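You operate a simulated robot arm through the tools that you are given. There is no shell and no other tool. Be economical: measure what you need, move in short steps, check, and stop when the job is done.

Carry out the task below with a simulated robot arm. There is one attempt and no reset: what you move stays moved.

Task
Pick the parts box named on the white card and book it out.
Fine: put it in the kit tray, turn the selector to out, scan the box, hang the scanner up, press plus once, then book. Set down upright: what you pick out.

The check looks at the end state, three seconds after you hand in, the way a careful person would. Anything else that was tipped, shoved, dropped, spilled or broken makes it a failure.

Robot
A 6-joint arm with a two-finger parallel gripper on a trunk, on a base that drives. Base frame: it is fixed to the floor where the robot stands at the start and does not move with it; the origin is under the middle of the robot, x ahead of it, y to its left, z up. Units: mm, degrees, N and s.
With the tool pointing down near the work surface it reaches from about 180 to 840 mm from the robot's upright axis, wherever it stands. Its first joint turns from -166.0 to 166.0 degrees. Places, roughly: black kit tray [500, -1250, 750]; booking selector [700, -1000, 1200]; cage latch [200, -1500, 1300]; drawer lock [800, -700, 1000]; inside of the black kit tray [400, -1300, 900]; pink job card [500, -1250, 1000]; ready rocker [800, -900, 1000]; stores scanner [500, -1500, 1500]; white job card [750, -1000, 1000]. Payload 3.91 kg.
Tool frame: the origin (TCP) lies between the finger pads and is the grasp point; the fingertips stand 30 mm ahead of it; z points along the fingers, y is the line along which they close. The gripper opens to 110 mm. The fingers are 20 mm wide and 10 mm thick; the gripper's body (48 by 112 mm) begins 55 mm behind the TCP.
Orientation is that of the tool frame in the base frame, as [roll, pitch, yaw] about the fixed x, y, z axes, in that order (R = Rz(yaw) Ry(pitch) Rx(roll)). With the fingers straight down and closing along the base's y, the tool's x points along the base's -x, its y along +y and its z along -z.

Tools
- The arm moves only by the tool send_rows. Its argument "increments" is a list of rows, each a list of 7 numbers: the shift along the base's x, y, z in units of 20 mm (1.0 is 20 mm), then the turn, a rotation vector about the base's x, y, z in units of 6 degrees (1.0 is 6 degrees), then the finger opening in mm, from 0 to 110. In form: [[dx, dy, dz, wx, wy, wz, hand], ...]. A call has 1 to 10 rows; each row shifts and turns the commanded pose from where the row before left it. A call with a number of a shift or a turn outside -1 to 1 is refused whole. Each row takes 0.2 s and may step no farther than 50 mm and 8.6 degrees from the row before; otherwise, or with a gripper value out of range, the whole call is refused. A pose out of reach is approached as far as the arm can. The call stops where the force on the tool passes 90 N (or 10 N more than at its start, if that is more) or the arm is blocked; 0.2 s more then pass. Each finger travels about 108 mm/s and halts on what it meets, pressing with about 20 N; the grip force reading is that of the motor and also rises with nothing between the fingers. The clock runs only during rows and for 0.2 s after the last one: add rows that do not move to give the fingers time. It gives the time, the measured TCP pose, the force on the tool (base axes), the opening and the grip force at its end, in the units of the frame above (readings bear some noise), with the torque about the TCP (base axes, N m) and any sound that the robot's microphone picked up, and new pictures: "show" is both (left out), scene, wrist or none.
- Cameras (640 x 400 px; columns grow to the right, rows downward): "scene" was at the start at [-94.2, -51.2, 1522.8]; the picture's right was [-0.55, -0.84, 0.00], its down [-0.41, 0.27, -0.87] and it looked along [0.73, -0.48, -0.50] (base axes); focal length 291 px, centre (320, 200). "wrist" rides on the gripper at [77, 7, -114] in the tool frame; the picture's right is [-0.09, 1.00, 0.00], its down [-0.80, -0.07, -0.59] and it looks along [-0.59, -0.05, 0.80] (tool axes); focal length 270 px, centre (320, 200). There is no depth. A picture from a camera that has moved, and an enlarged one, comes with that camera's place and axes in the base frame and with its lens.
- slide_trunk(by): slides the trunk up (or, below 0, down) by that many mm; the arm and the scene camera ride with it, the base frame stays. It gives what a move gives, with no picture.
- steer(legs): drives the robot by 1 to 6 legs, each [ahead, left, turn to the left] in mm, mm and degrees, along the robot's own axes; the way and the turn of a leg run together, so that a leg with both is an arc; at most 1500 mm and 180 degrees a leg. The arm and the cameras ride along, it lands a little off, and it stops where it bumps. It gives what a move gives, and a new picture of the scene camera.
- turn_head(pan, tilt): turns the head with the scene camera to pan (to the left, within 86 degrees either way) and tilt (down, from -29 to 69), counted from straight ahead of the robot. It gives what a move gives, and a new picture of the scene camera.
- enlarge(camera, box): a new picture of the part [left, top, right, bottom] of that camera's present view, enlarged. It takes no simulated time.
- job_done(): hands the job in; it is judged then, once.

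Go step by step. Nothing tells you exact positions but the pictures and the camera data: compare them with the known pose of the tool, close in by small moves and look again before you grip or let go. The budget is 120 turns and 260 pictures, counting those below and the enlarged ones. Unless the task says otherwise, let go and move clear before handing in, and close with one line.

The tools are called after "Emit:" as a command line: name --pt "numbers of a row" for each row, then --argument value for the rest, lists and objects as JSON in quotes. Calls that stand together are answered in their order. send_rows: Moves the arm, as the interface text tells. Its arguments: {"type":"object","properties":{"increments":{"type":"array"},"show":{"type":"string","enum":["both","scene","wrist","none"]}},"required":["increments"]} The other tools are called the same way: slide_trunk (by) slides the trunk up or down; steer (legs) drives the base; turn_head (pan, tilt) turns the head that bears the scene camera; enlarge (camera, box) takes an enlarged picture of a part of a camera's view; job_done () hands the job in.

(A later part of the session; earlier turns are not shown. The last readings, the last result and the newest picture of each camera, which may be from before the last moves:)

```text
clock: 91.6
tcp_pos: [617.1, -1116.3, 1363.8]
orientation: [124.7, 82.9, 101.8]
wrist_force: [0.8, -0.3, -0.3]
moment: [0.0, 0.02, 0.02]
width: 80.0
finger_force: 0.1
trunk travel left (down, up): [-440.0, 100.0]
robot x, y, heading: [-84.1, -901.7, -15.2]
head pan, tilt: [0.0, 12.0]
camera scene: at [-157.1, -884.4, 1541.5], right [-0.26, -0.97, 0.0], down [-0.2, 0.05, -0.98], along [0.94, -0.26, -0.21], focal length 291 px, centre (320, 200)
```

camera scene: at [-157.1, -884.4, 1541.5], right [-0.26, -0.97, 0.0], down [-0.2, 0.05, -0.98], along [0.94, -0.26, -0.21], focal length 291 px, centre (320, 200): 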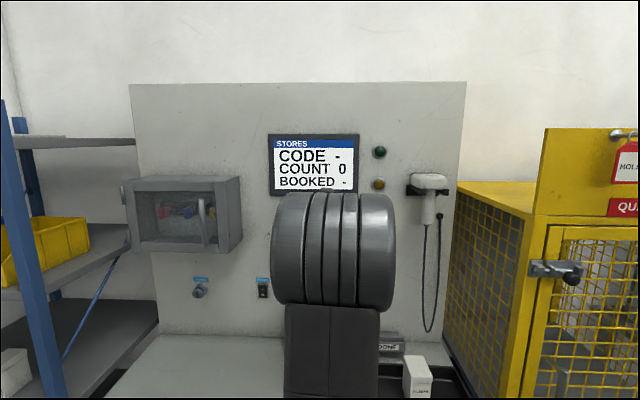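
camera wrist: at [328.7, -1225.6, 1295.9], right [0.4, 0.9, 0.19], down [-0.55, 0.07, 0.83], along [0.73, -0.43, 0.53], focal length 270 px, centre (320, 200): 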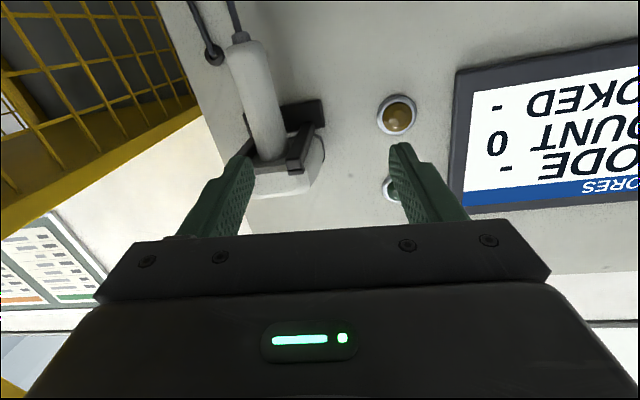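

Emit:
send_rows --pt "-0.9 -0.4 0 0 0 0 80" --pt "-0.9 -0.6 0 0 0 0 80" --pt "-0.9 -1 -0.1 0 0 0 80" --pt "-0.7 -1 -0.1 0 0 0 80" --pt "-0.7 -1 -0.1 0 0 0 80" --pt "-0.7 -1 -0.1 0 0 0 80" --pt "-0.7 -1 -0.1 0 0 0 80" --pt "-0.7 -1 -0.1 0 0 0 80" --pt "-0.7 -1 -0.1 0 0 0 80" --pt "-0.7 -1 -0.1 0 0 0 80" --show "wrist"

```text
clock: 93.8
tcp_pos: [615.6, -1116.1, 1365.6]
orientation: [124.5, 83.0, 101.5]
wrist_force: [-0.4, 0.8, -1.0]
moment: [-0.02, 0.01, -0.01]
width: 79.6
finger_force: 0.0
out of reach, approached as far as the arm can: row 1, 2, 3, 4, 5, 6, 7, 8, 9, 10
trunk travel left (down, up): [-440.0, 100.0]
robot x, y, heading: [-83.1, -901.7, -15.2]
head pan, tilt: [0.0, 12.0]
camera wrist: at [511.0, -1057.1, 1295.8], right [0.39, 0.9, 0.19], down [-0.55, 0.07, 0.83], along [0.73, -0.43, 0.53], focal length 270 px, centre (320, 200)
```

wrist: 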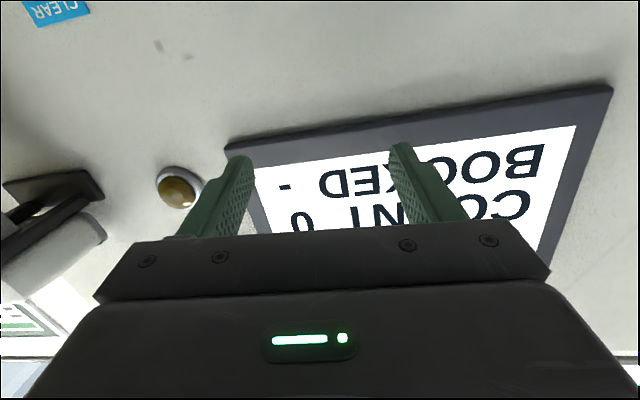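

The wrist joint sits at its limit on this branch. I return to the 45° droop pose to the left, after which I'll lower the trunk so the forearm rises toward the scanner.

Emit:
send_rows --pt "-0.1 0.7 0 0.1 0.35 0.3 80" --pt "-0.1 0.7 0 0.1 0.35 0.3 80" --pt "-0.3 0.7 0 0.2 0.7 0 80" --pt "-0.5 0.6 0 0.24 0.9 0 80" --pt "-0.6 0.5 0 0.24 0.9 0 80" --pt "-0.6 0.4 0 0.24 0.9 0 80" --pt "-0.6 0.3 0 0.24 0.9 0 80" --pt "-0.6 0.2 0 0.24 0.9 0 80" --pt "-0.6 0.2 0 0.24 0.9 0 80" --pt "-0.6 0.2 0 0.24 0.9 0 80" --show "wrist"

```text
clock: 96.0
tcp_pos: [474.8, -1115.7, 1339.9]
orientation: [165.9, 38.1, 146.7]
wrist_force: [-0.3, 0.1, 0.5]
moment: [0.01, -0.03, 0.03]
width: 79.8
finger_force: 0.0
out of reach, approached as far as the arm can: row 3, 4, 5, 6, 7, 8, 9, 10
trunk travel left (down, up): [-440.0, 100.0]
robot x, y, heading: [-81.4, -900.9, -14.9]
head pan, tilt: [0.0, 12.0]
camera wrist: at [354.4, -1063.0, 1380.3], right [0.46, 0.85, 0.25], down [0.12, -0.33, 0.93], along [0.88, -0.4, -0.26], focal length 270 px, centre (320, 200)
```

wrist: 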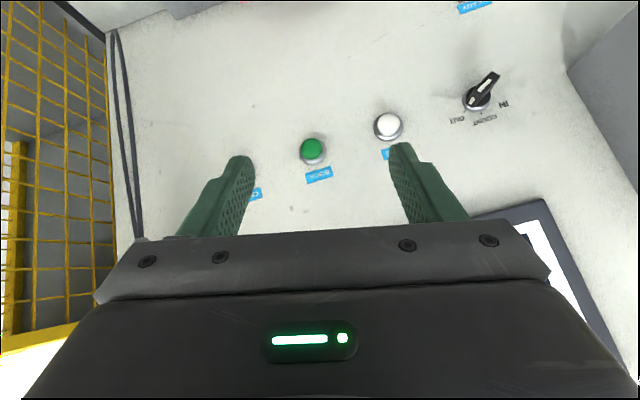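

Emit:
send_rows --pt "0 0.9 0 0 0 0 80" --pt "0 0.9 0 0 0 0 80" --pt "0 0.9 0 -0.3 0.06 0.36 80" --pt "0 0.9 0 -0.3 0.06 0.36 80" --pt "0 0.9 0 -0.3 0.06 0.36 80" --pt "0 0.9 0 -0.3 0.06 0.36 80" --pt "0 0.9 0 0 0 0 80" --pt "0 0.9 0 0 0 0 80" --pt "0 0.9 0 0 0 0 80" --pt "0 0.9 0 0 0 0 80" --show "none"

```text
clock: 98.2
tcp_pos: [437.4, -1024.9, 1326.6]
orientation: [169.2, 40.4, 158.2]
wrist_force: [-0.7, 0.3, 0.1]
moment: [0.03, -0.01, -0.02]
width: 80.0
finger_force: 0.0
out of reach, approached as far as the arm can: row 1, 2, 4, 5, 6, 7, 8, 9, 10
trunk travel left (down, up): [-440.0, 100.0]
robot x, y, heading: [-85.6, -903.7, -15.2]
head pan, tilt: [0.0, 12.0]
```

Emit:
send_rows --pt "0.5 0.5 -1 0 0 0 80" --pt "0.5 0.5 -1 0 0 0 80" --pt "0.5 0.5 -1 0 0 0 80" --pt "0.5 0.5 -1 0 0 0 80" --pt "0.5 0.5 -1 0 0 0 80" --pt "0.3 0.5 -1 0 0 0 80" --pt "0 0.5 -1 0 0 0 80" --pt "0 0 0 0 0 0 80" --show "wrist"

```text
clock: 100.0
tcp_pos: [473.2, -997.0, 1170.7]
orientation: [169.7, 40.3, 158.2]
wrist_force: [0.2, -0.5, -0.3]
moment: [0.01, 0.02, 0.03]
width: 80.0
finger_force: 0.1
out of reach, approached as far as the arm can: row 1, 2, 3, 4, 5, 6
trunk travel left (down, up): [-440.0, 100.0]
robot x, y, heading: [-83.4, -901.8, -15.4]
head pan, tilt: [0.0, 12.0]
camera wrist: at [344.8, -960.2, 1207.1], right [0.32, 0.93, 0.19], down [0.16, -0.25, 0.95], along [0.93, -0.27, -0.23], focal length 270 px, centre (320, 200)
```

wrist: 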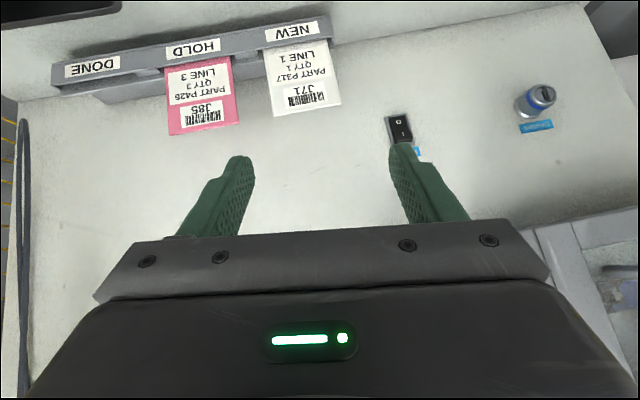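

Now it's reachable again. I level the tool orientation.

Emit:
send_rows --pt "0 0.3 0 -0.42 0.04 0 80" --pt "0 0.3 0 -0.42 0.04 0 80" --pt "0 0.3 0 -0.42 0.04 0 80" --pt "0 0.3 0 0 0 0 80" --show "none"

Emit:
slide_trunk --by -150

```text
clock: 101.0
tcp_pos: [473.7, -991.4, 1170.5]
orientation: [169.3, 40.3, 158.2]
wrist_force: [-0.9, 0.0, 0.3]
moment: [0.0, 0.02, -0.01]
width: 79.8
finger_force: 0.2
out of reach, approached as far as the arm can: row 1, 2, 3
trunk travel left (down, up): [-440.0, 100.0]
robot x, y, heading: [-85.6, -902.5, -15.1]
head pan, tilt: [0.0, 12.0]
```

```text
clock: 102.7
tcp_pos: [473.2, -991.7, 1021.2]
orientation: [169.3, 40.4, 158.2]
wrist_force: [0.0, 0.4, 0.2]
moment: [-0.02, -0.02, 0.03]
width: 80.0
finger_force: 0.0
trunk travel left (down, up): [-290.0, 250.0]
robot x, y, heading: [-81.0, -904.1, -15.1]
head pan, tilt: [0.0, 12.0]
```

I unwind by returning to a selector-like pose relative to the robot, with the tool horizontal and the arm reaching left.

Emit:
send_rows --pt "0.6 0.3 0.6 -0.194 -0.7245 0 80" --pt "0.6 0.5 0.6 -0.194 -0.7245 0 80" --pt "0.6 0.9 0.6 -0.194 -0.7245 0 80" --pt "0.6 1 0.6 -0.194 -0.7245 0 80" --pt "0.6 1 0.6 -0.194 -0.7245 0 80" --pt "0.6 1 0.6 -0.194 -0.7245 0 80" --pt "0.6 1 0.6 -0.194 -0.7245 0 80" --pt "0.6 1 0.6 0 0 0 80" --pt "0.6 1 0.6 0 0 0 80" --pt "0.6 1 0.6 0 0 0 80" --show "wrist"

```text
clock: 104.9
tcp_pos: [587.9, -850.3, 1126.4]
orientation: [158.0, 71.3, 148.5]
wrist_force: [-0.1, 0.1, 0.7]
moment: [0.02, -0.01, 0.02]
width: 80.0
finger_force: 0.1
out of reach, approached as far as the arm can: row 4, 5, 6
trunk travel left (down, up): [-290.0, 250.0]
robot x, y, heading: [-85.3, -902.4, -15.0]
head pan, tilt: [0.0, 12.0]
camera wrist: at [459.1, -814.3, 1085.4], right [0.21, 0.96, 0.2], down [-0.36, -0.12, 0.93], along [0.91, -0.26, 0.32], focal length 270 px, centre (320, 200)
```

wrist: 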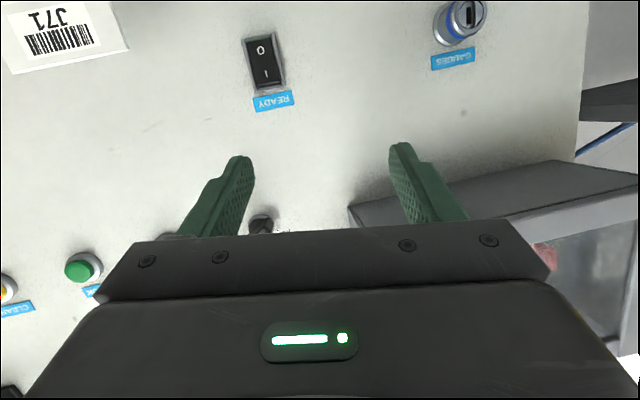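

Emit:
send_rows --pt "0.1 0.5 0.2 -0.1 -0.7 0 80" --pt "0.1 0.5 0.2 -0.1 -0.7 0 80" --pt "0.1 0.5 0.2 -0.4 -0.6 -0.2 80" --pt "0.1 0.5 0.2 -0.4 -0.5 -0.3 80" --pt "0 0.2 0 -0.4 0 -0.3 80" --pt "0 0 0 -0.3 0 0 80" --show "none"

```text
clock: 106.3
tcp_pos: [593.9, -806.8, 1141.1]
orientation: [-132.3, 89.3, -146.0]
wrist_force: [0.4, 0.6, -0.1]
moment: [0.02, -0.01, -0.02]
width: 79.6
finger_force: 0.0
trunk travel left (down, up): [-290.0, 250.0]
robot x, y, heading: [-86.3, -907.5, -15.0]
head pan, tilt: [0.0, 12.0]
```

Fully reachable with a level tool. Now I droop 45° along the reverse of the earlier good path.

Emit:
send_rows --pt "-0.7 -0.6 -0.1 0.24 0.9 0 80" --pt "-0.7 -0.6 -0.1 0.24 0.9 0 80" --pt "-0.7 -0.6 -0.1 0.24 0.9 0 80" --pt "-0.7 -0.6 -0.1 0.24 0.9 0 80" --pt "-0.7 -0.6 -0.1 0.24 0.9 0 80" --pt "-0.7 -0.6 -0.1 0.24 0.9 0 80" --pt "-0.7 -0.6 -0.1 0.24 0.9 0 80" --pt "-0.7 -0.6 -0.1 0.24 0.9 0 80" --show "none"

```text
clock: 108.1
tcp_pos: [482.7, -903.6, 1123.7]
orientation: [179.2, 44.8, 165.7]
wrist_force: [0.2, 0.4, -0.6]
moment: [-0.03, 0.02, -0.01]
width: 80.0
finger_force: 0.0
trunk travel left (down, up): [-290.0, 250.0]
robot x, y, heading: [-84.6, -897.4, -15.1]
head pan, tilt: [0.0, 12.0]
```

Back on the natural branch. A 35° droop grasp on the scanner handle suits both arm and scanning, so I raise the trunk and move right toward the handle.

Emit:
slide_trunk --by 150

Emit:
send_rows --pt "0 -1 0 0 0 0 70" --pt "0 -1 0 0 0 0 70" --pt "0 -1 0 0 0 0 70" --pt "0 -1 0 0 0 0 70" --pt "0 -1 0 0 0 0 70" --pt "0 -1 0 0 0 0 70" --pt "0 -1 0 0 0 0 70" --pt "0 -1 0 0 0 0 70" --pt "0 -1 0 0 0 0 70" --pt "0 -1 0 0 0 0 70" --show "none"

Emit:
send_rows --pt "-0.1 -1 0.2 0 0 0 70" --pt "-0.1 -1 0.2 0 0 0 70" --pt "-0.1 -1 0.2 0 0 0 70" --pt "-0.1 -1 0.2 0 0 0 70" --pt "-0.1 -1 0.2 0 0 0 70" --pt "-0.1 -1 0.2 0 0 0 70" --pt "-0.1 -1 0.2 0 0 0 70" --pt "-0.1 -1 0.2 0 0 0 70" --pt "-0.1 -1 0.2 0 0 0 70" --pt "-0.1 -1 0.2 0 0 0 70" --show "both"

```text
clock: 109.9
tcp_pos: [483.3, -904.8, 1274.9]
orientation: [179.1, 44.8, 165.7]
wrist_force: [0.3, 1.2, -0.1]
moment: [0.0, 0.02, 0.0]
width: 80.1
finger_force: 0.1
trunk travel left (down, up): [-440.0, 100.0]
robot x, y, heading: [-84.9, -900.8, -15.4]
head pan, tilt: [0.0, 12.0]
```

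```text
clock: 112.1
tcp_pos: [483.4, -1103.9, 1275.8]
orientation: [179.3, 44.8, 165.7]
wrist_force: [0.0, -0.7, -0.7]
moment: [0.03, 0.03, 0.01]
width: 70.1
finger_force: 0.0
trunk travel left (down, up): [-440.0, 100.0]
robot x, y, heading: [-82.7, -901.8, -15.2]
head pan, tilt: [0.0, 12.0]
```

```text
clock: 114.3
tcp_pos: [462.8, -1305.3, 1313.9]
orientation: [179.0, 44.7, 165.7]
wrist_force: [0.0, 0.6, -1.2]
moment: [0.03, 0.03, -0.01]
width: 70.2
finger_force: 0.1
trunk travel left (down, up): [-440.0, 100.0]
robot x, y, heading: [-85.9, -901.2, -15.0]
head pan, tilt: [0.0, 12.0]
camera scene: at [-158.0, -884.6, 1541.5], right [-0.26, -0.97, 0.0], down [-0.2, 0.05, -0.98], along [0.94, -0.26, -0.21], focal length 291 px, centre (320, 200)
camera wrist: at [332.6, -1266.8, 1339.4], right [0.3, 0.95, 0.07], down [0.13, -0.11, 0.99], along [0.95, -0.28, -0.15], focal length 270 px, centre (320, 200)
```

scene: 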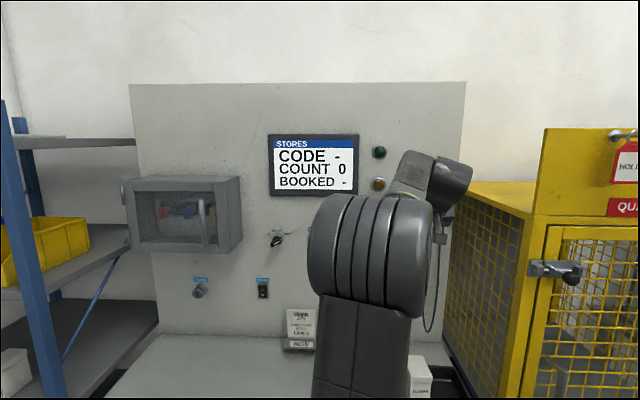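
wrist: 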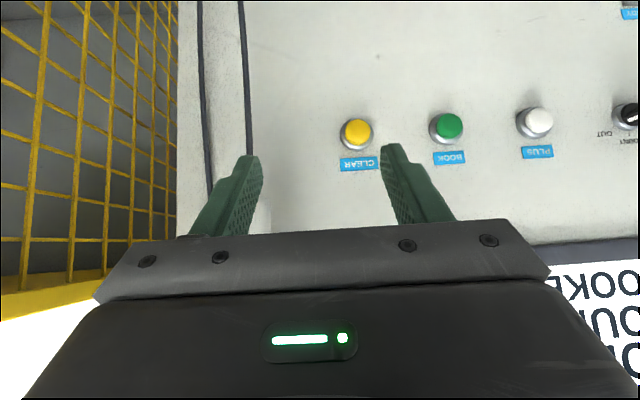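

Emit:
send_rows --pt "-0.4 -0.75 0.1 -0.1 -0.4 0 70" --pt "-0.4 -0.75 0.1 -0.1 -0.4 0 70" --pt "-0.4 -0.75 0.1 -0.1 -0.4 0 70" --pt "-0.4 -0.75 0.1 -0.1 -0.4 0 70" --show "wrist"

```text
clock: 115.3
tcp_pos: [429.4, -1365.6, 1321.7]
orientation: [179.0, 54.8, 165.6]
wrist_force: [-0.5, -0.8, -0.3]
moment: [0.0, 0.02, -0.01]
width: 70.0
finger_force: 0.1
trunk travel left (down, up): [-440.0, 100.0]
robot x, y, heading: [-82.0, -903.6, -15.1]
head pan, tilt: [0.0, 12.0]
camera wrist: at [297.8, -1326.3, 1324.1], right [0.28, 0.96, 0.08], down [-0.04, -0.07, 1.0], along [0.96, -0.29, 0.02], focal length 270 px, centre (320, 200)
```

wrist: 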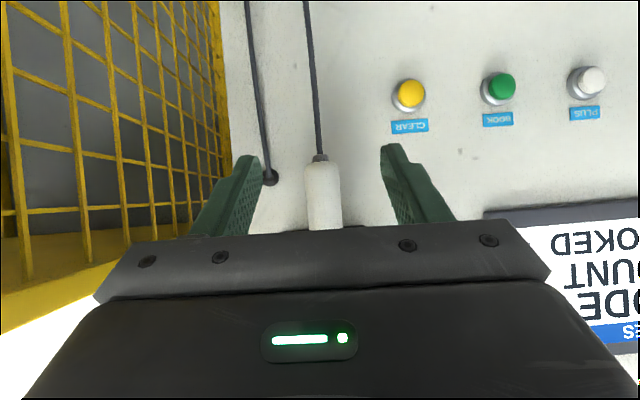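

The handle is centred. I advance 80 mm and check.

Emit:
send_rows --pt "0.77 -0.21 0 0 0 0 70" --pt "0.77 -0.21 0 0 0 0 70" --pt "0.77 -0.21 0 0 0 0 70" --pt "0.77 -0.21 0 0 0 0 70" --pt "0.77 -0.21 0 0 0 0 70" --show "both"

Emit:
enlarge --camera "scene" --box '[370, 130, 490, 230]'

```text
clock: 116.5
tcp_pos: [508.5, -1386.3, 1321.4]
orientation: [178.9, 54.7, 165.7]
wrist_force: [0.5, -0.2, -0.7]
moment: [0.03, -0.01, -0.02]
width: 70.1
finger_force: 0.0
trunk travel left (down, up): [-440.0, 100.0]
robot x, y, heading: [-82.8, -905.3, -15.3]
head pan, tilt: [0.0, 12.0]
camera scene: at [-157.8, -884.3, 1541.5], right [-0.26, -0.97, 0.0], down [-0.2, 0.05, -0.98], along [0.94, -0.26, -0.21], focal length 291 px, centre (320, 200)
camera wrist: at [376.4, -1346.1, 1324.2], right [0.28, 0.96, 0.08], down [-0.04, -0.07, 1.0], along [0.96, -0.28, 0.02], focal length 270 px, centre (320, 200)
```

scene: 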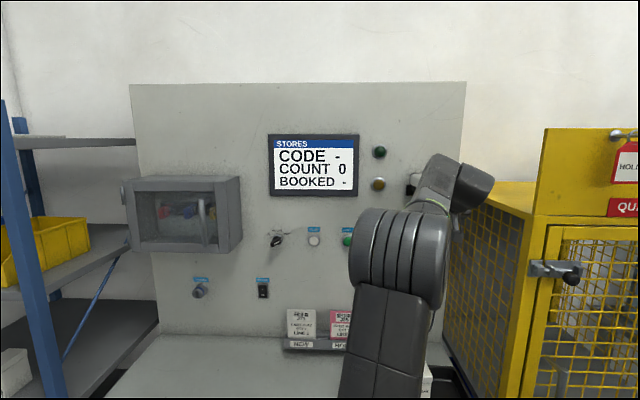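
wrist: 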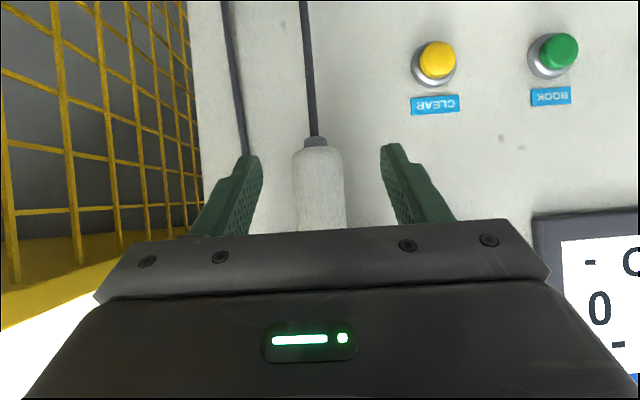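

```text
4.00 times, centred on (430, 180) of scene
camera zoom: at [-157.8, -884.3, 1541.5], right [-0.26, -0.97, 0.0], down [-0.2, 0.05, -0.98], along [0.94, -0.26, -0.21], focal length 1164 px, centre (-120, 280)
```

zoom: 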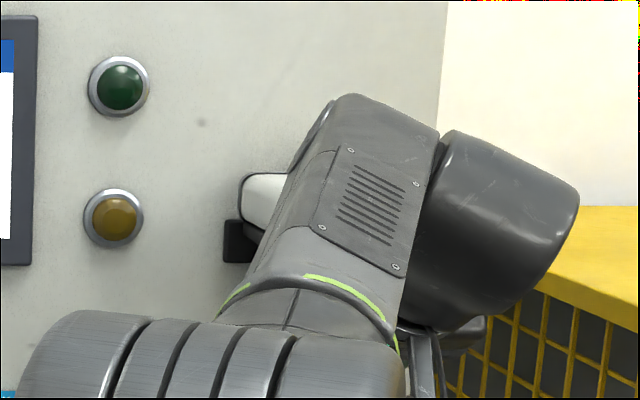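

Emit:
send_rows --pt "0.6 -0.16 0 0 0 0 70" --pt "0.6 -0.16 0 0 0 0 70" --pt "0.6 -0.16 0 0 0 0 70" --show "wrist"

```text
clock: 117.3
tcp_pos: [544.7, -1394.1, 1321.1]
orientation: [179.2, 54.7, 165.7]
wrist_force: [0.2, -0.2, -0.8]
moment: [-0.02, -0.02, -0.01]
width: 70.2
finger_force: 0.1
trunk travel left (down, up): [-440.0, 100.0]
robot x, y, heading: [-83.2, -901.9, -15.2]
head pan, tilt: [0.0, 12.0]
camera wrist: at [411.9, -1354.6, 1324.2], right [0.28, 0.96, 0.08], down [-0.04, -0.07, 1.0], along [0.96, -0.28, 0.02], focal length 270 px, centre (320, 200)
```

wrist: 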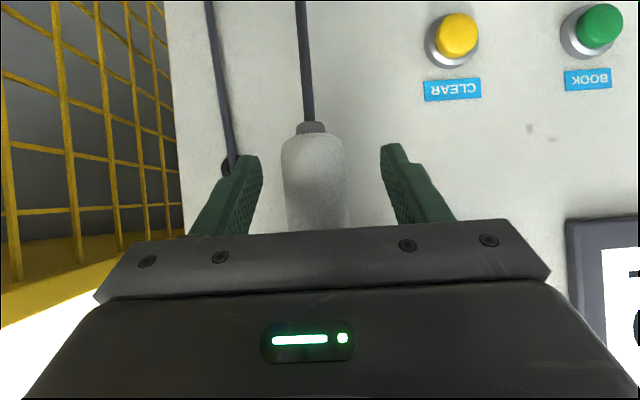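

Fingers straddle the handle. I close on it.

Emit:
send_rows --pt "-0.03 -0.1 0 0 0 0 40" --pt "0 0 0 0 0 0 15" --pt "0 0 0 0 0 0 15" --pt "0 0 0 0 0 0 15" --show "wrist"

```text
clock: 118.3
tcp_pos: [543.9, -1396.7, 1322.0]
orientation: [179.1, 54.7, 165.8]
wrist_force: [-0.1, -0.7, 0.3]
moment: [0.0, 0.09, 0.02]
width: 33.9
finger_force: 20.0
trunk travel left (down, up): [-440.0, 100.0]
robot x, y, heading: [-85.2, -903.8, -15.0]
head pan, tilt: [0.0, 12.0]
camera wrist: at [410.5, -1357.4, 1324.0], right [0.28, 0.96, 0.08], down [-0.04, -0.07, 1.0], along [0.96, -0.29, 0.02], focal length 270 px, centre (320, 200)
```

wrist: 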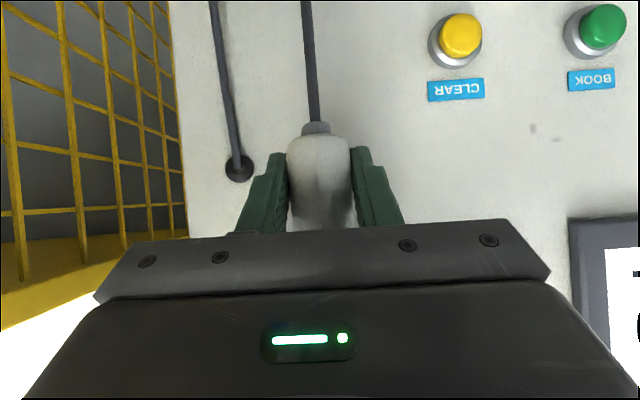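

Held. I lift 30 mm off the prongs.

Emit:
send_rows --pt "0 0 0.4 0 0 0 15" --pt "0 0 0.4 0 0 0 15" --pt "0 0 0.4 0 0 0 15" --pt "0 0 0.4 0 0 0 15" --show "both"

```text
clock: 119.1
tcp_pos: [540.8, -1395.3, 1328.8]
orientation: [177.3, 52.7, 164.4]
wrist_force: [-11.4, 7.4, -14.7]
moment: [-0.2, -1.26, -0.62]
width: 33.8
finger_force: 19.6
trunk travel left (down, up): [-440.0, 100.0]
robot x, y, heading: [-83.5, -904.0, -15.2]
head pan, tilt: [0.0, 12.0]
stopped in row 3: the force on the tool passed its limit (the readings are from after the stop); the commanded pose is now the measured one
camera scene: at [-159.8, -882.9, 1542.0], right [-0.26, -0.97, 0.0], down [-0.2, 0.05, -0.98], along [0.94, -0.26, -0.21], focal length 291 px, centre (320, 200)
camera wrist: at [409.2, -1357.0, 1334.7], right [0.28, 0.95, 0.1], down [-0.01, -0.1, 0.99], along [0.96, -0.28, -0.02], focal length 270 px, centre (320, 200)
```

scene: 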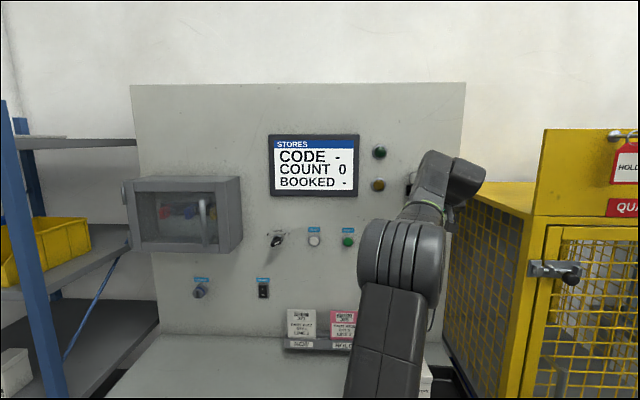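
wrist: 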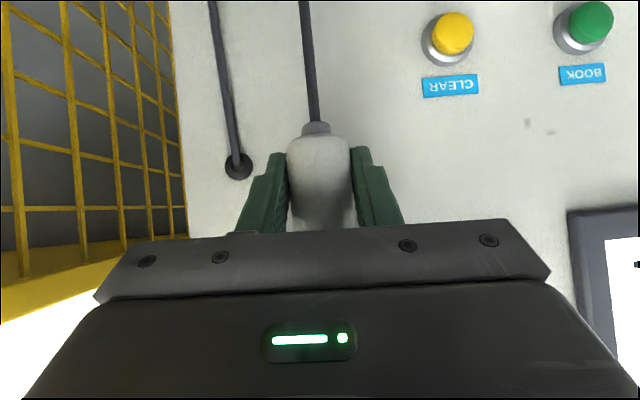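

The gripper body met the prongs when lifting. I set the scanner back down, release, and will regrasp with the tool nearly horizontal for clearance beneath the prongs.

Emit:
send_rows --pt "0.08 -0.035 -0.17 -0.05 -0.16 0.1 15" --pt "0.08 -0.035 -0.17 -0.05 -0.16 0.1 15" --pt "0 0 0 0 0 0 15" --pt "0 0 0 0 0 0 50" --pt "0 0 0 0 0 0 70" --pt "0 0 0 0 0 0 70" --show "none"

Emit:
send_rows --pt "-0.77 0.21 0 0 0 0 70" --pt "-0.77 0.21 0 0 0 0 70" --pt "-0.77 0.21 0 0 0 0 70" --pt "-0.77 0.21 0 0 0 0 70" --pt "-0.77 0.21 0 0 0 0 70" --pt "-0.77 0.21 0 0 0 0 70" --show "both"

Emit:
enlarge --camera "scene" --box '[370, 130, 490, 230]'

```text
clock: 120.5
tcp_pos: [546.4, -1396.5, 1323.3]
orientation: [177.8, 55.1, 165.9]
wrist_force: [2.2, 4.7, 2.5]
moment: [-0.32, 0.26, -0.14]
width: 70.2
finger_force: 0.0
trunk travel left (down, up): [-440.0, 100.0]
robot x, y, heading: [-82.8, -901.6, -15.1]
head pan, tilt: [0.0, 12.0]
```

```text
clock: 121.9
tcp_pos: [452.5, -1372.3, 1323.9]
orientation: [177.6, 55.1, 165.7]
wrist_force: [0.4, 0.4, -0.7]
moment: [-0.01, -0.05, 0.02]
width: 70.1
finger_force: 0.0
trunk travel left (down, up): [-440.0, 100.0]
robot x, y, heading: [-85.6, -900.6, -15.2]
head pan, tilt: [0.0, 12.0]
camera scene: at [-159.3, -883.4, 1541.5], right [-0.26, -0.97, 0.0], down [-0.2, 0.05, -0.98], along [0.94, -0.26, -0.21], focal length 291 px, centre (320, 200)
camera wrist: at [318.9, -1335.7, 1324.8], right [0.26, 0.96, 0.1], down [-0.05, -0.09, 1.0], along [0.96, -0.26, 0.02], focal length 270 px, centre (320, 200)
```

scene: 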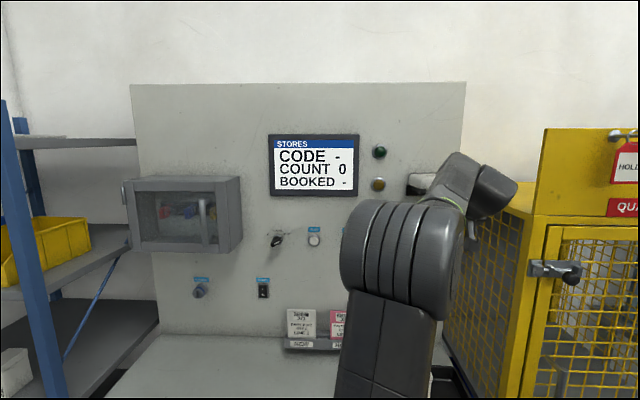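
wrist: 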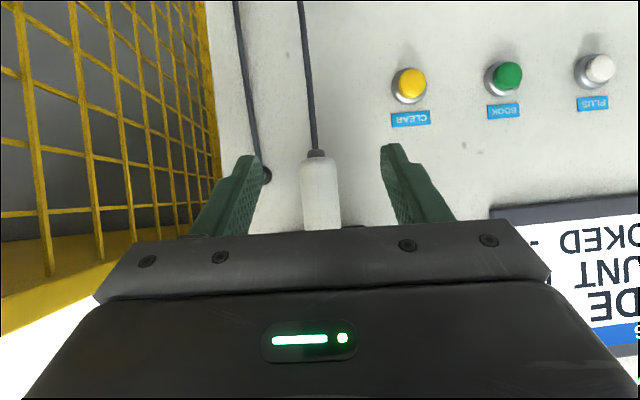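

```text
4.00 times, centred on (430, 180) of scene
camera zoom: at [-159.3, -883.4, 1541.5], right [-0.26, -0.97, 0.0], down [-0.2, 0.05, -0.98], along [0.94, -0.26, -0.21], focal length 1164 px, centre (-120, 280)
```

zoom: 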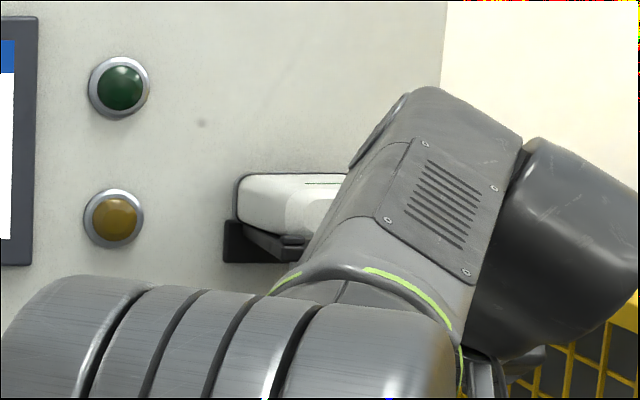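

The scanner still hangs properly. I tilt the tool up toward horizontal on the positive side.

Emit:
send_rows --pt "-0.3 0.08 0 -0.25 -0.9 0 70" --pt "-0.3 0.08 0 -0.25 -0.9 0 70" --pt "-0.2 0.05 0 -0.25 -0.9 0 70" --pt "0 0 0 -0.25 -0.9 0 70" --pt "0 0 0 -0.25 -0.9 0 70" --show "wrist"

```text
clock: 123.1
tcp_pos: [436.8, -1367.0, 1322.7]
orientation: [-177.1, 83.1, 170.8]
wrist_force: [1.1, -0.1, 0.1]
moment: [-0.02, -0.01, 0.01]
width: 70.2
finger_force: 0.1
trunk travel left (down, up): [-440.0, 100.0]
robot x, y, heading: [-86.7, -898.4, -15.3]
head pan, tilt: [0.0, 12.0]
camera wrist: at [318.5, -1336.2, 1258.4], right [0.22, 0.97, 0.08], down [-0.5, 0.04, 0.87], along [0.84, -0.23, 0.49], focal length 270 px, centre (320, 200)
```

wrist: 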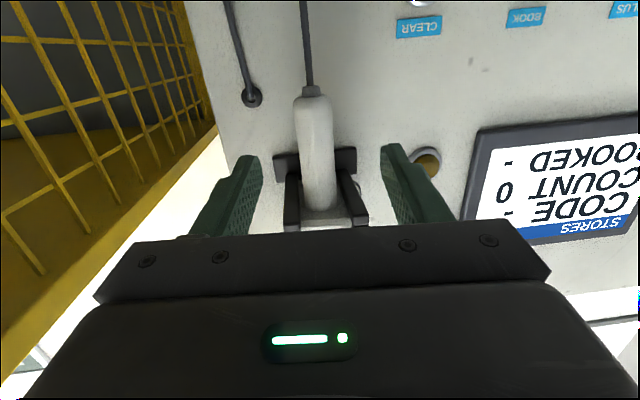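

Reachable, and a good view. I zoom on the prongs.

Emit:
enlarge --camera "wrist" --box '[250, 80, 394, 240]'

```text
2.50 times, centred on (322, 160) of wrist
camera zoom: at [318.5, -1336.2, 1258.4], right [0.22, 0.97, 0.08], down [-0.5, 0.04, 0.87], along [0.84, -0.23, 0.49], focal length 676 px, centre (315, 300)
```

zoom: 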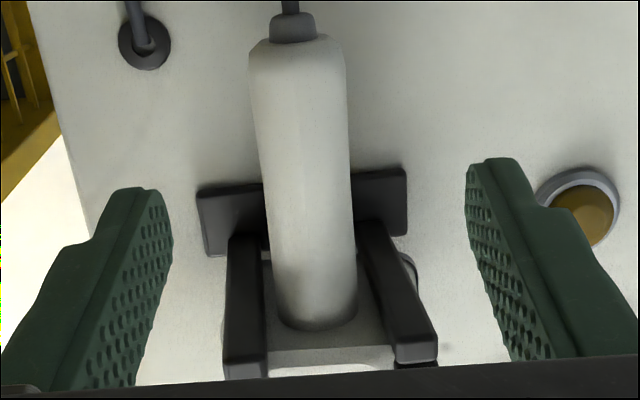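

The prong tips have small lips; lifting about 25–30 mm then pulling out should clear them. I advance to grasp.

Emit:
send_rows --pt "0.9 -0.24 0 0 0 -0.25 70" --pt "0.9 -0.24 0 0 0 -0.25 70" --pt "0.9 -0.24 0 0 0 0 70" --pt "0.9 -0.24 0 0 0 0 70" --pt "0.9 -0.24 0 0 0 0 70" --pt "0.9 -0.24 0 0 0 0 70" --show "wrist"

```text
clock: 124.5
tcp_pos: [547.8, -1396.4, 1322.5]
orientation: [-177.4, 83.0, 167.7]
wrist_force: [0.8, -1.0, 0.1]
moment: [-0.03, -0.01, 0.04]
width: 69.9
finger_force: 0.1
trunk travel left (down, up): [-440.0, 100.0]
robot x, y, heading: [-84.0, -904.4, -15.1]
head pan, tilt: [0.0, 12.0]
camera wrist: at [430.7, -1358.9, 1258.0], right [0.27, 0.96, 0.08], down [-0.49, 0.06, 0.87], along [0.83, -0.27, 0.49], focal length 270 px, centre (320, 200)
```

wrist: 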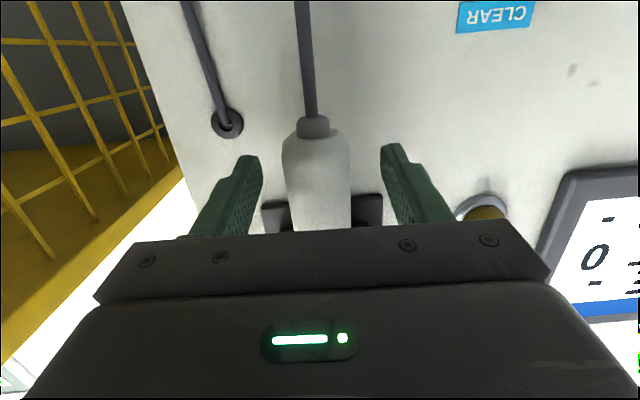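

Emit:
send_rows --pt "0 -0.05 0 0 0 0 40" --pt "0 0 0 0 0 0 15" --pt "0 0 0 0 0 0 15" --pt "0 0 0 0 0 0 15" --show "none"

Emit:
send_rows --pt "0 0 0.3 0 0 0 15" --pt "0 0 0.3 0 0 0 15" --pt "0 0 0.3 0 0 0 15" --pt "0 0 0.3 0 0 0 15" --show "both"

```text
clock: 125.5
tcp_pos: [547.3, -1396.5, 1322.1]
orientation: [-177.1, 83.0, 167.9]
wrist_force: [1.1, -0.1, 0.8]
moment: [0.1, 0.1, -0.01]
width: 33.9
finger_force: 20.0
trunk travel left (down, up): [-440.0, 100.0]
robot x, y, heading: [-86.4, -901.7, -15.1]
head pan, tilt: [0.0, 12.0]
```

```text
clock: 126.5
tcp_pos: [546.3, -1397.1, 1346.2]
orientation: [-177.1, 83.0, 167.9]
wrist_force: [-0.2, 0.5, -2.1]
moment: [0.01, 0.01, 0.0]
width: 33.8
finger_force: 19.8
trunk travel left (down, up): [-440.0, 100.0]
robot x, y, heading: [-87.2, -906.3, -15.1]
head pan, tilt: [0.0, 12.0]
camera scene: at [-158.8, -883.7, 1541.5], right [-0.26, -0.97, 0.0], down [-0.2, 0.05, -0.98], along [0.94, -0.26, -0.21], focal length 291 px, centre (320, 200)
camera wrist: at [427.9, -1359.4, 1282.9], right [0.27, 0.96, 0.08], down [-0.49, 0.06, 0.87], along [0.83, -0.27, 0.49], focal length 270 px, centre (320, 200)
```

scene: 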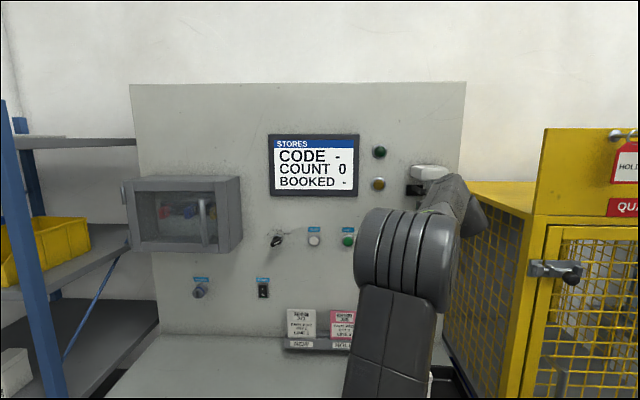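
wrist: 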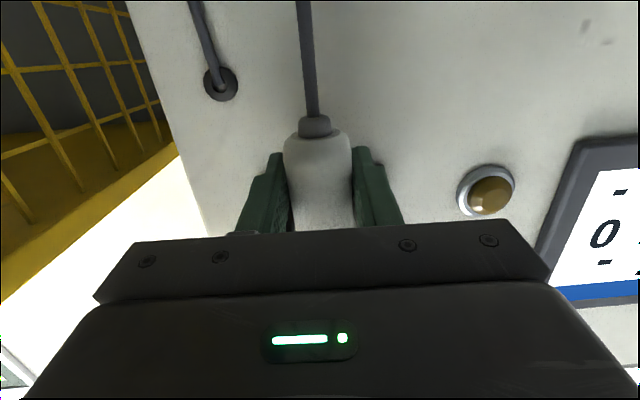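

Emit:
enlarge --camera "scene" --box '[390, 150, 470, 200]'

Emit:
send_rows --pt "0 0 0.3 0 0 0 15" --pt "-0.6 0.16 0 0 0 0 15" --pt "-0.6 0.16 0 0 0 0 15" --pt "-0.6 0.16 0 0 0 0 15" --pt "-0.6 0.16 0 0 0 0 15" --pt "-0.6 0.16 0 0 0 0 15" --show "scene"

Emit:
enlarge --camera "scene" --box '[370, 140, 490, 230]'

```text
8.00 times, centred on (430, 175) of scene
camera zoom: at [-158.8, -883.7, 1541.5], right [-0.26, -0.97, 0.0], down [-0.2, 0.05, -0.98], along [0.94, -0.26, -0.21], focal length 2329 px, centre (-560, 400)
```

zoom: 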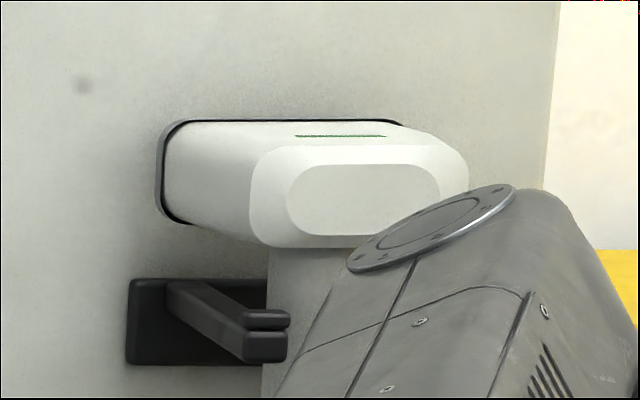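

```text
clock: 127.9
tcp_pos: [484.0, -1381.6, 1353.2]
orientation: [-176.9, 83.0, 168.0]
wrist_force: [0.8, -0.1, -1.6]
moment: [0.04, 0.01, 0.01]
width: 33.5
finger_force: 19.9
trunk travel left (down, up): [-440.0, 100.0]
robot x, y, heading: [-83.0, -904.2, -15.3]
head pan, tilt: [0.0, 12.0]
camera scene: at [-159.0, -883.5, 1541.5], right [-0.26, -0.97, 0.0], down [-0.2, 0.05, -0.98], along [0.94, -0.26, -0.21], focal length 291 px, centre (320, 200)
```

scene: 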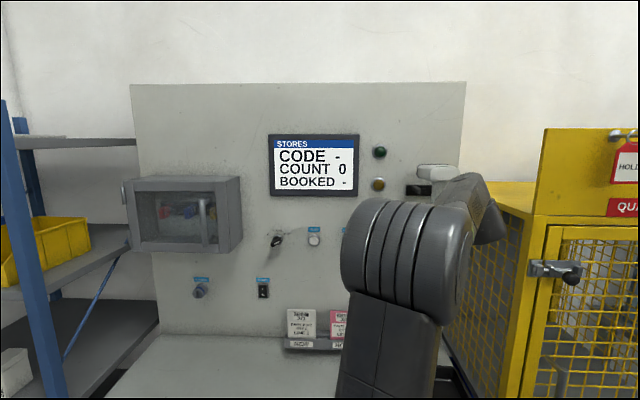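

```text
4.44 times, centred on (430, 185) of scene
camera zoom: at [-159.0, -883.5, 1541.5], right [-0.26, -0.97, 0.0], down [-0.2, 0.05, -0.98], along [0.94, -0.26, -0.21], focal length 1294 px, centre (-169, 267)
```

zoom: 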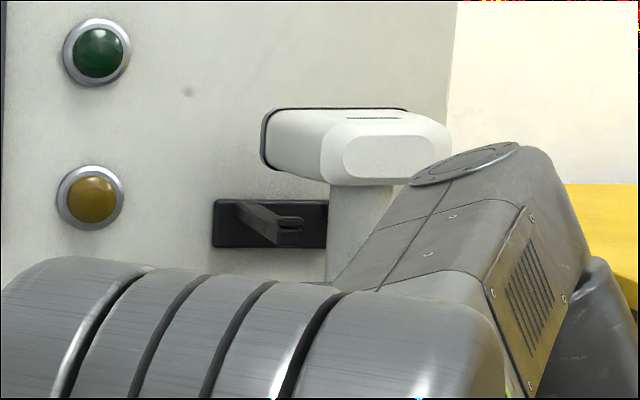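

The scanner is free. I drive back 150 mm so the arm can work over the tray, then lower the trunk.

Emit:
steer --legs '[[-150, 0, 0]]'

Emit:
slide_trunk --by -200

Emit:
turn_head --pan -12 --tilt 25

```text
clock: 129.3
tcp_pos: [342.4, -1340.3, 1354.6]
orientation: [-176.9, 83.1, 168.3]
wrist_force: [0.1, -0.5, -1.3]
moment: [-0.03, 0.01, 0.0]
width: 33.8
finger_force: 20.1
trunk travel left (down, up): [-440.0, 100.0]
robot x, y, heading: [-226.4, -866.2, -14.8]
head pan, tilt: [0.0, 12.0]
camera scene: at [-303.9, -844.9, 1541.5], right [-0.26, -0.97, 0.0], down [-0.2, 0.05, -0.98], along [0.95, -0.25, -0.21], focal length 291 px, centre (320, 200)
```

scene: 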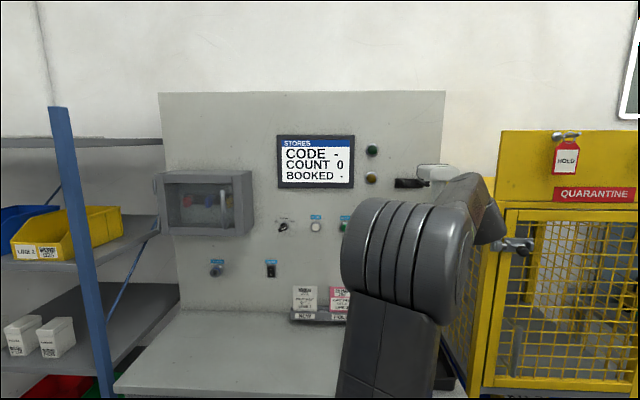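

```text
clock: 131.4
tcp_pos: [343.5, -1340.0, 1153.7]
orientation: [-177.0, 83.0, 168.3]
wrist_force: [0.0, -0.1, -1.1]
moment: [-0.01, 0.02, 0.03]
width: 33.9
finger_force: 19.9
trunk travel left (down, up): [-240.0, 300.0]
robot x, y, heading: [-229.4, -862.4, -15.1]
head pan, tilt: [0.0, 12.0]
```

```text
clock: 132.2
tcp_pos: [343.9, -1340.2, 1154.6]
orientation: [-177.0, 82.9, 168.2]
wrist_force: [-0.5, -0.5, -1.5]
moment: [-0.01, 0.02, 0.02]
width: 33.6
finger_force: 20.4
trunk travel left (down, up): [-240.0, 300.0]
robot x, y, heading: [-229.0, -862.8, -14.9]
head pan, tilt: [-12.0, 25.0]
camera scene: at [-310.9, -862.8, 1320.4], right [-0.45, -0.89, 0.0], down [-0.38, 0.19, -0.91], along [0.81, -0.41, -0.42], focal length 291 px, centre (320, 200)
```

scene: 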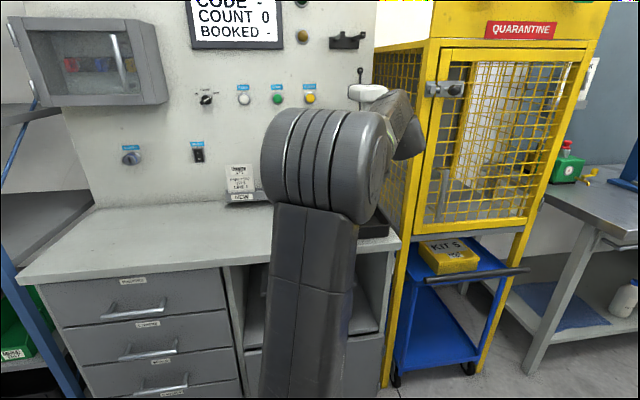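

Emit:
send_rows --pt "-0.95 0.4 0 0.1 0.4 0 15" --pt "-0.95 0.4 0 0.17 0.64 0 15" --pt "-0.95 0.5 0 0.17 0.64 0 15" --pt "-0.95 0.5 -0.3 0.17 0.64 0 15" --pt "-0.95 0.5 -0.6 0.17 0.64 0 15" --pt "-0.95 0.5 -0.8 0.17 0.64 0 15" --pt "-0.8 0.55 -0.8 0.17 0.64 0 15" --pt "-0.8 0.55 -0.9 0.17 0.64 0 15" --pt "-0.5 0.55 -0.9 0.17 0.64 0 15" --pt "-0.4 0.5 -0.9 0.17 0.64 0 15" --show "both"

```text
clock: 134.4
tcp_pos: [178.7, -1241.5, 1049.9]
orientation: [-179.6, 44.9, 165.7]
wrist_force: [-0.4, 0.2, -2.2]
moment: [0.01, 0.08, 0.0]
width: 33.9
finger_force: 19.6
trunk travel left (down, up): [-240.0, 300.0]
robot x, y, heading: [-227.5, -859.7, -15.1]
head pan, tilt: [-12.0, 25.0]
camera scene: at [-311.0, -862.8, 1320.4], right [-0.45, -0.89, 0.0], down [-0.38, 0.19, -0.91], along [0.81, -0.41, -0.42], focal length 291 px, centre (320, 200)
camera wrist: at [49.8, -1200.5, 1075.7], right [0.31, 0.95, 0.06], down [0.13, -0.1, 0.99], along [0.94, -0.3, -0.15], focal length 270 px, centre (320, 200)
```

scene: 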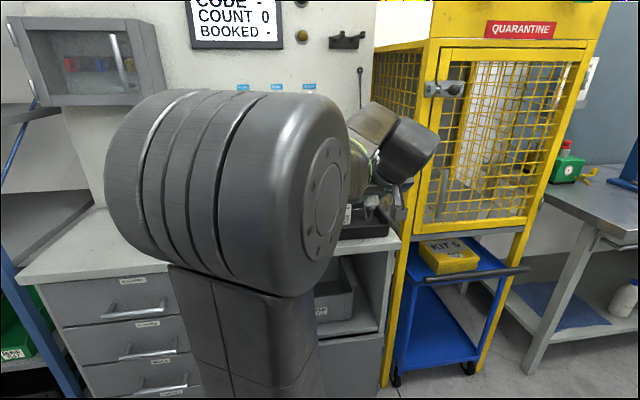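
wrist: 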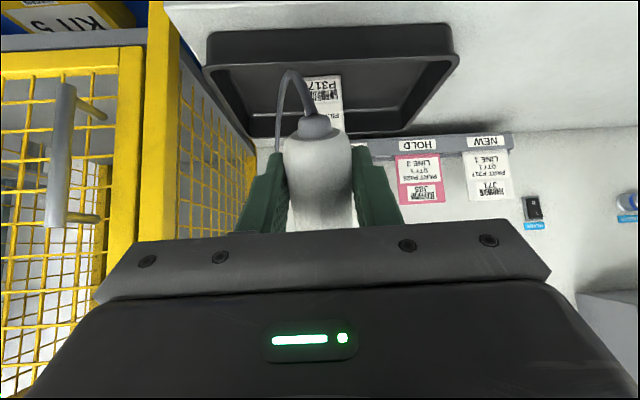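

The scanner aims at the box's barcode. I lower it toward the aim point.

Emit:
send_rows --pt "0 0 -0.9 0 0 0 15" --pt "0 0 -0.9 0 0 0 15" --pt "0 0 -0.9 0 0 0 15" --pt "0 0 -0.9 0 0 0 15" --show "both"

```text
clock: 135.4
tcp_pos: [176.3, -1242.1, 978.0]
orientation: [-179.7, 44.7, 165.7]
wrist_force: [0.0, 0.5, -1.1]
moment: [0.0, 0.11, -0.01]
width: 34.0
finger_force: 19.8
trunk travel left (down, up): [-240.0, 300.0]
robot x, y, heading: [-232.7, -865.8, -14.9]
head pan, tilt: [-12.0, 25.0]
camera scene: at [-311.0, -862.8, 1320.4], right [-0.45, -0.89, 0.0], down [-0.38, 0.19, -0.91], along [0.81, -0.41, -0.42], focal length 291 px, centre (320, 200)
camera wrist: at [48.8, -1201.5, 1003.5], right [0.31, 0.95, 0.06], down [0.13, -0.1, 0.99], along [0.94, -0.3, -0.15], focal length 270 px, centre (320, 200)
```

scene: 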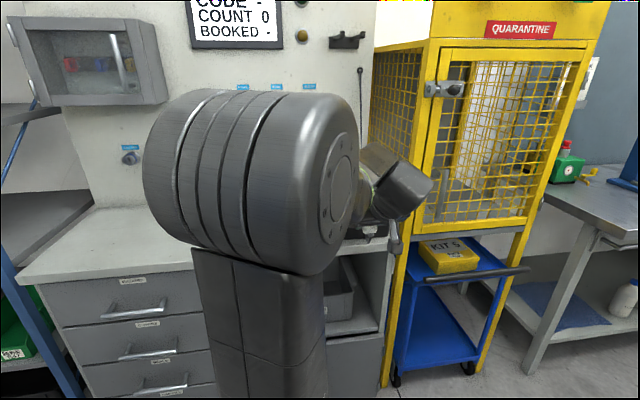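
wrist: 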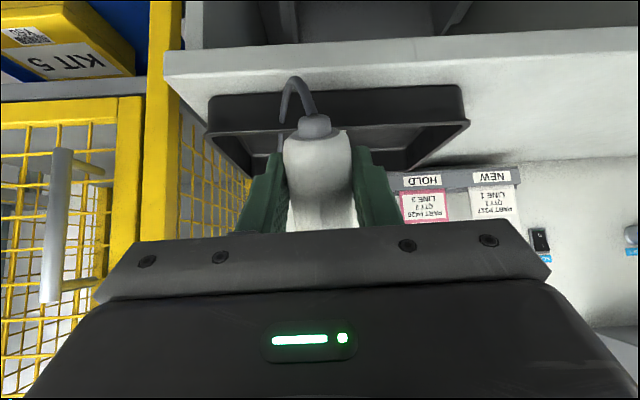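

Emit:
turn_head --pan -5 --tilt 18

Emit:
send_rows --pt "0 0 -0.7 0 0 0 15" --pt "0 0 -0.7 0 0 0 15" --pt "0 0 -0.7 0 0 0 15" --pt "0 0 -0.7 0 0 0 15" --pt "0 0 0 0 0 0 15" --show "both"

```text
clock: 136.1
tcp_pos: [178.1, -1241.2, 978.6]
orientation: [-179.5, 44.8, 165.7]
wrist_force: [0.6, 0.2, -1.4]
moment: [0.01, 0.08, 0.02]
width: 33.7
finger_force: 20.0
trunk travel left (down, up): [-240.0, 300.0]
robot x, y, heading: [-232.7, -863.9, -15.0]
head pan, tilt: [-5.0, 18.0]
camera scene: at [-305.4, -852.9, 1331.7], right [-0.34, -0.94, 0.0], down [-0.29, 0.11, -0.95], along [0.89, -0.32, -0.31], focal length 291 px, centre (320, 200)
```

scene: 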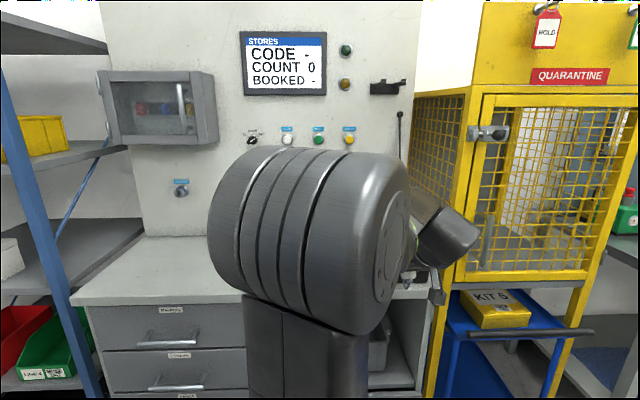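

```text
clock: 137.3
tcp_pos: [178.9, -1240.9, 923.1]
orientation: [-179.6, 44.8, 165.7]
wrist_force: [0.4, -0.2, -2.1]
moment: [0.02, 0.04, 0.0]
width: 33.9
finger_force: 19.9
trunk travel left (down, up): [-240.0, 300.0]
robot x, y, heading: [-231.8, -864.9, -14.9]
head pan, tilt: [-5.0, 18.0]
camera scene: at [-305.3, -853.0, 1331.7], right [-0.34, -0.94, 0.0], down [-0.29, 0.11, -0.95], along [0.89, -0.32, -0.31], focal length 291 px, centre (320, 200)
camera wrist: at [49.2, -1199.9, 947.6], right [0.31, 0.95, 0.06], down [0.13, -0.1, 0.99], along [0.94, -0.3, -0.15], focal length 270 px, centre (320, 200)
```

scene: 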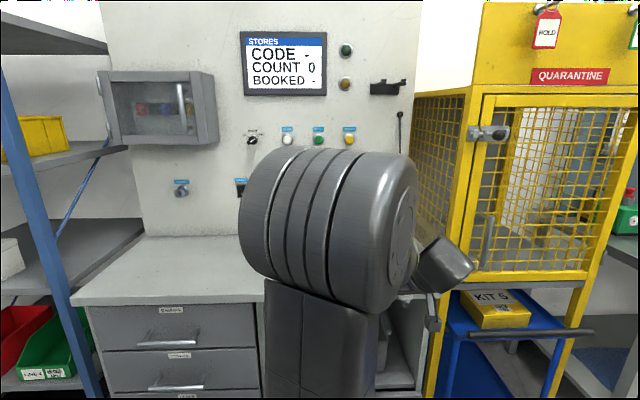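
wrist: 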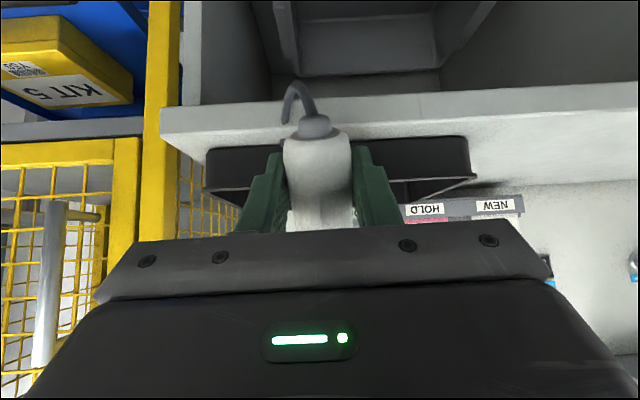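

Emit:
send_rows --pt "0 0 -0.35 0 0 0 15" --pt "0 0 0 0 0 0 15" --pt "0 0 -0.35 0 0 0 15" --pt "0 0 0 0 0 0 15" --pt "0 0 -0.35 0 0 0 15" --pt "0 0 0 0 0 0 15" --show "scene"

```text
clock: 138.7
tcp_pos: [177.1, -1241.9, 899.9]
orientation: [-179.7, 44.9, 165.8]
wrist_force: [0.7, 0.1, -2.9]
moment: [0.04, 0.14, -0.02]
width: 33.8
finger_force: 20.3
trunk travel left (down, up): [-240.0, 300.0]
robot x, y, heading: [-229.7, -864.7, -14.9]
head pan, tilt: [-5.0, 18.0]
camera scene: at [-305.4, -852.9, 1331.7], right [-0.34, -0.94, 0.0], down [-0.29, 0.11, -0.95], along [0.89, -0.32, -0.31], focal length 291 px, centre (320, 200)
```

scene: 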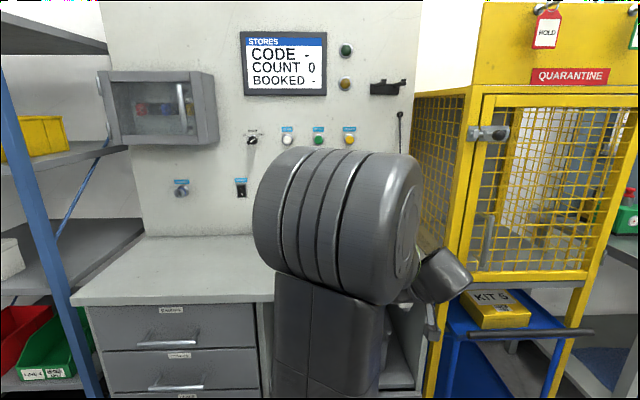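

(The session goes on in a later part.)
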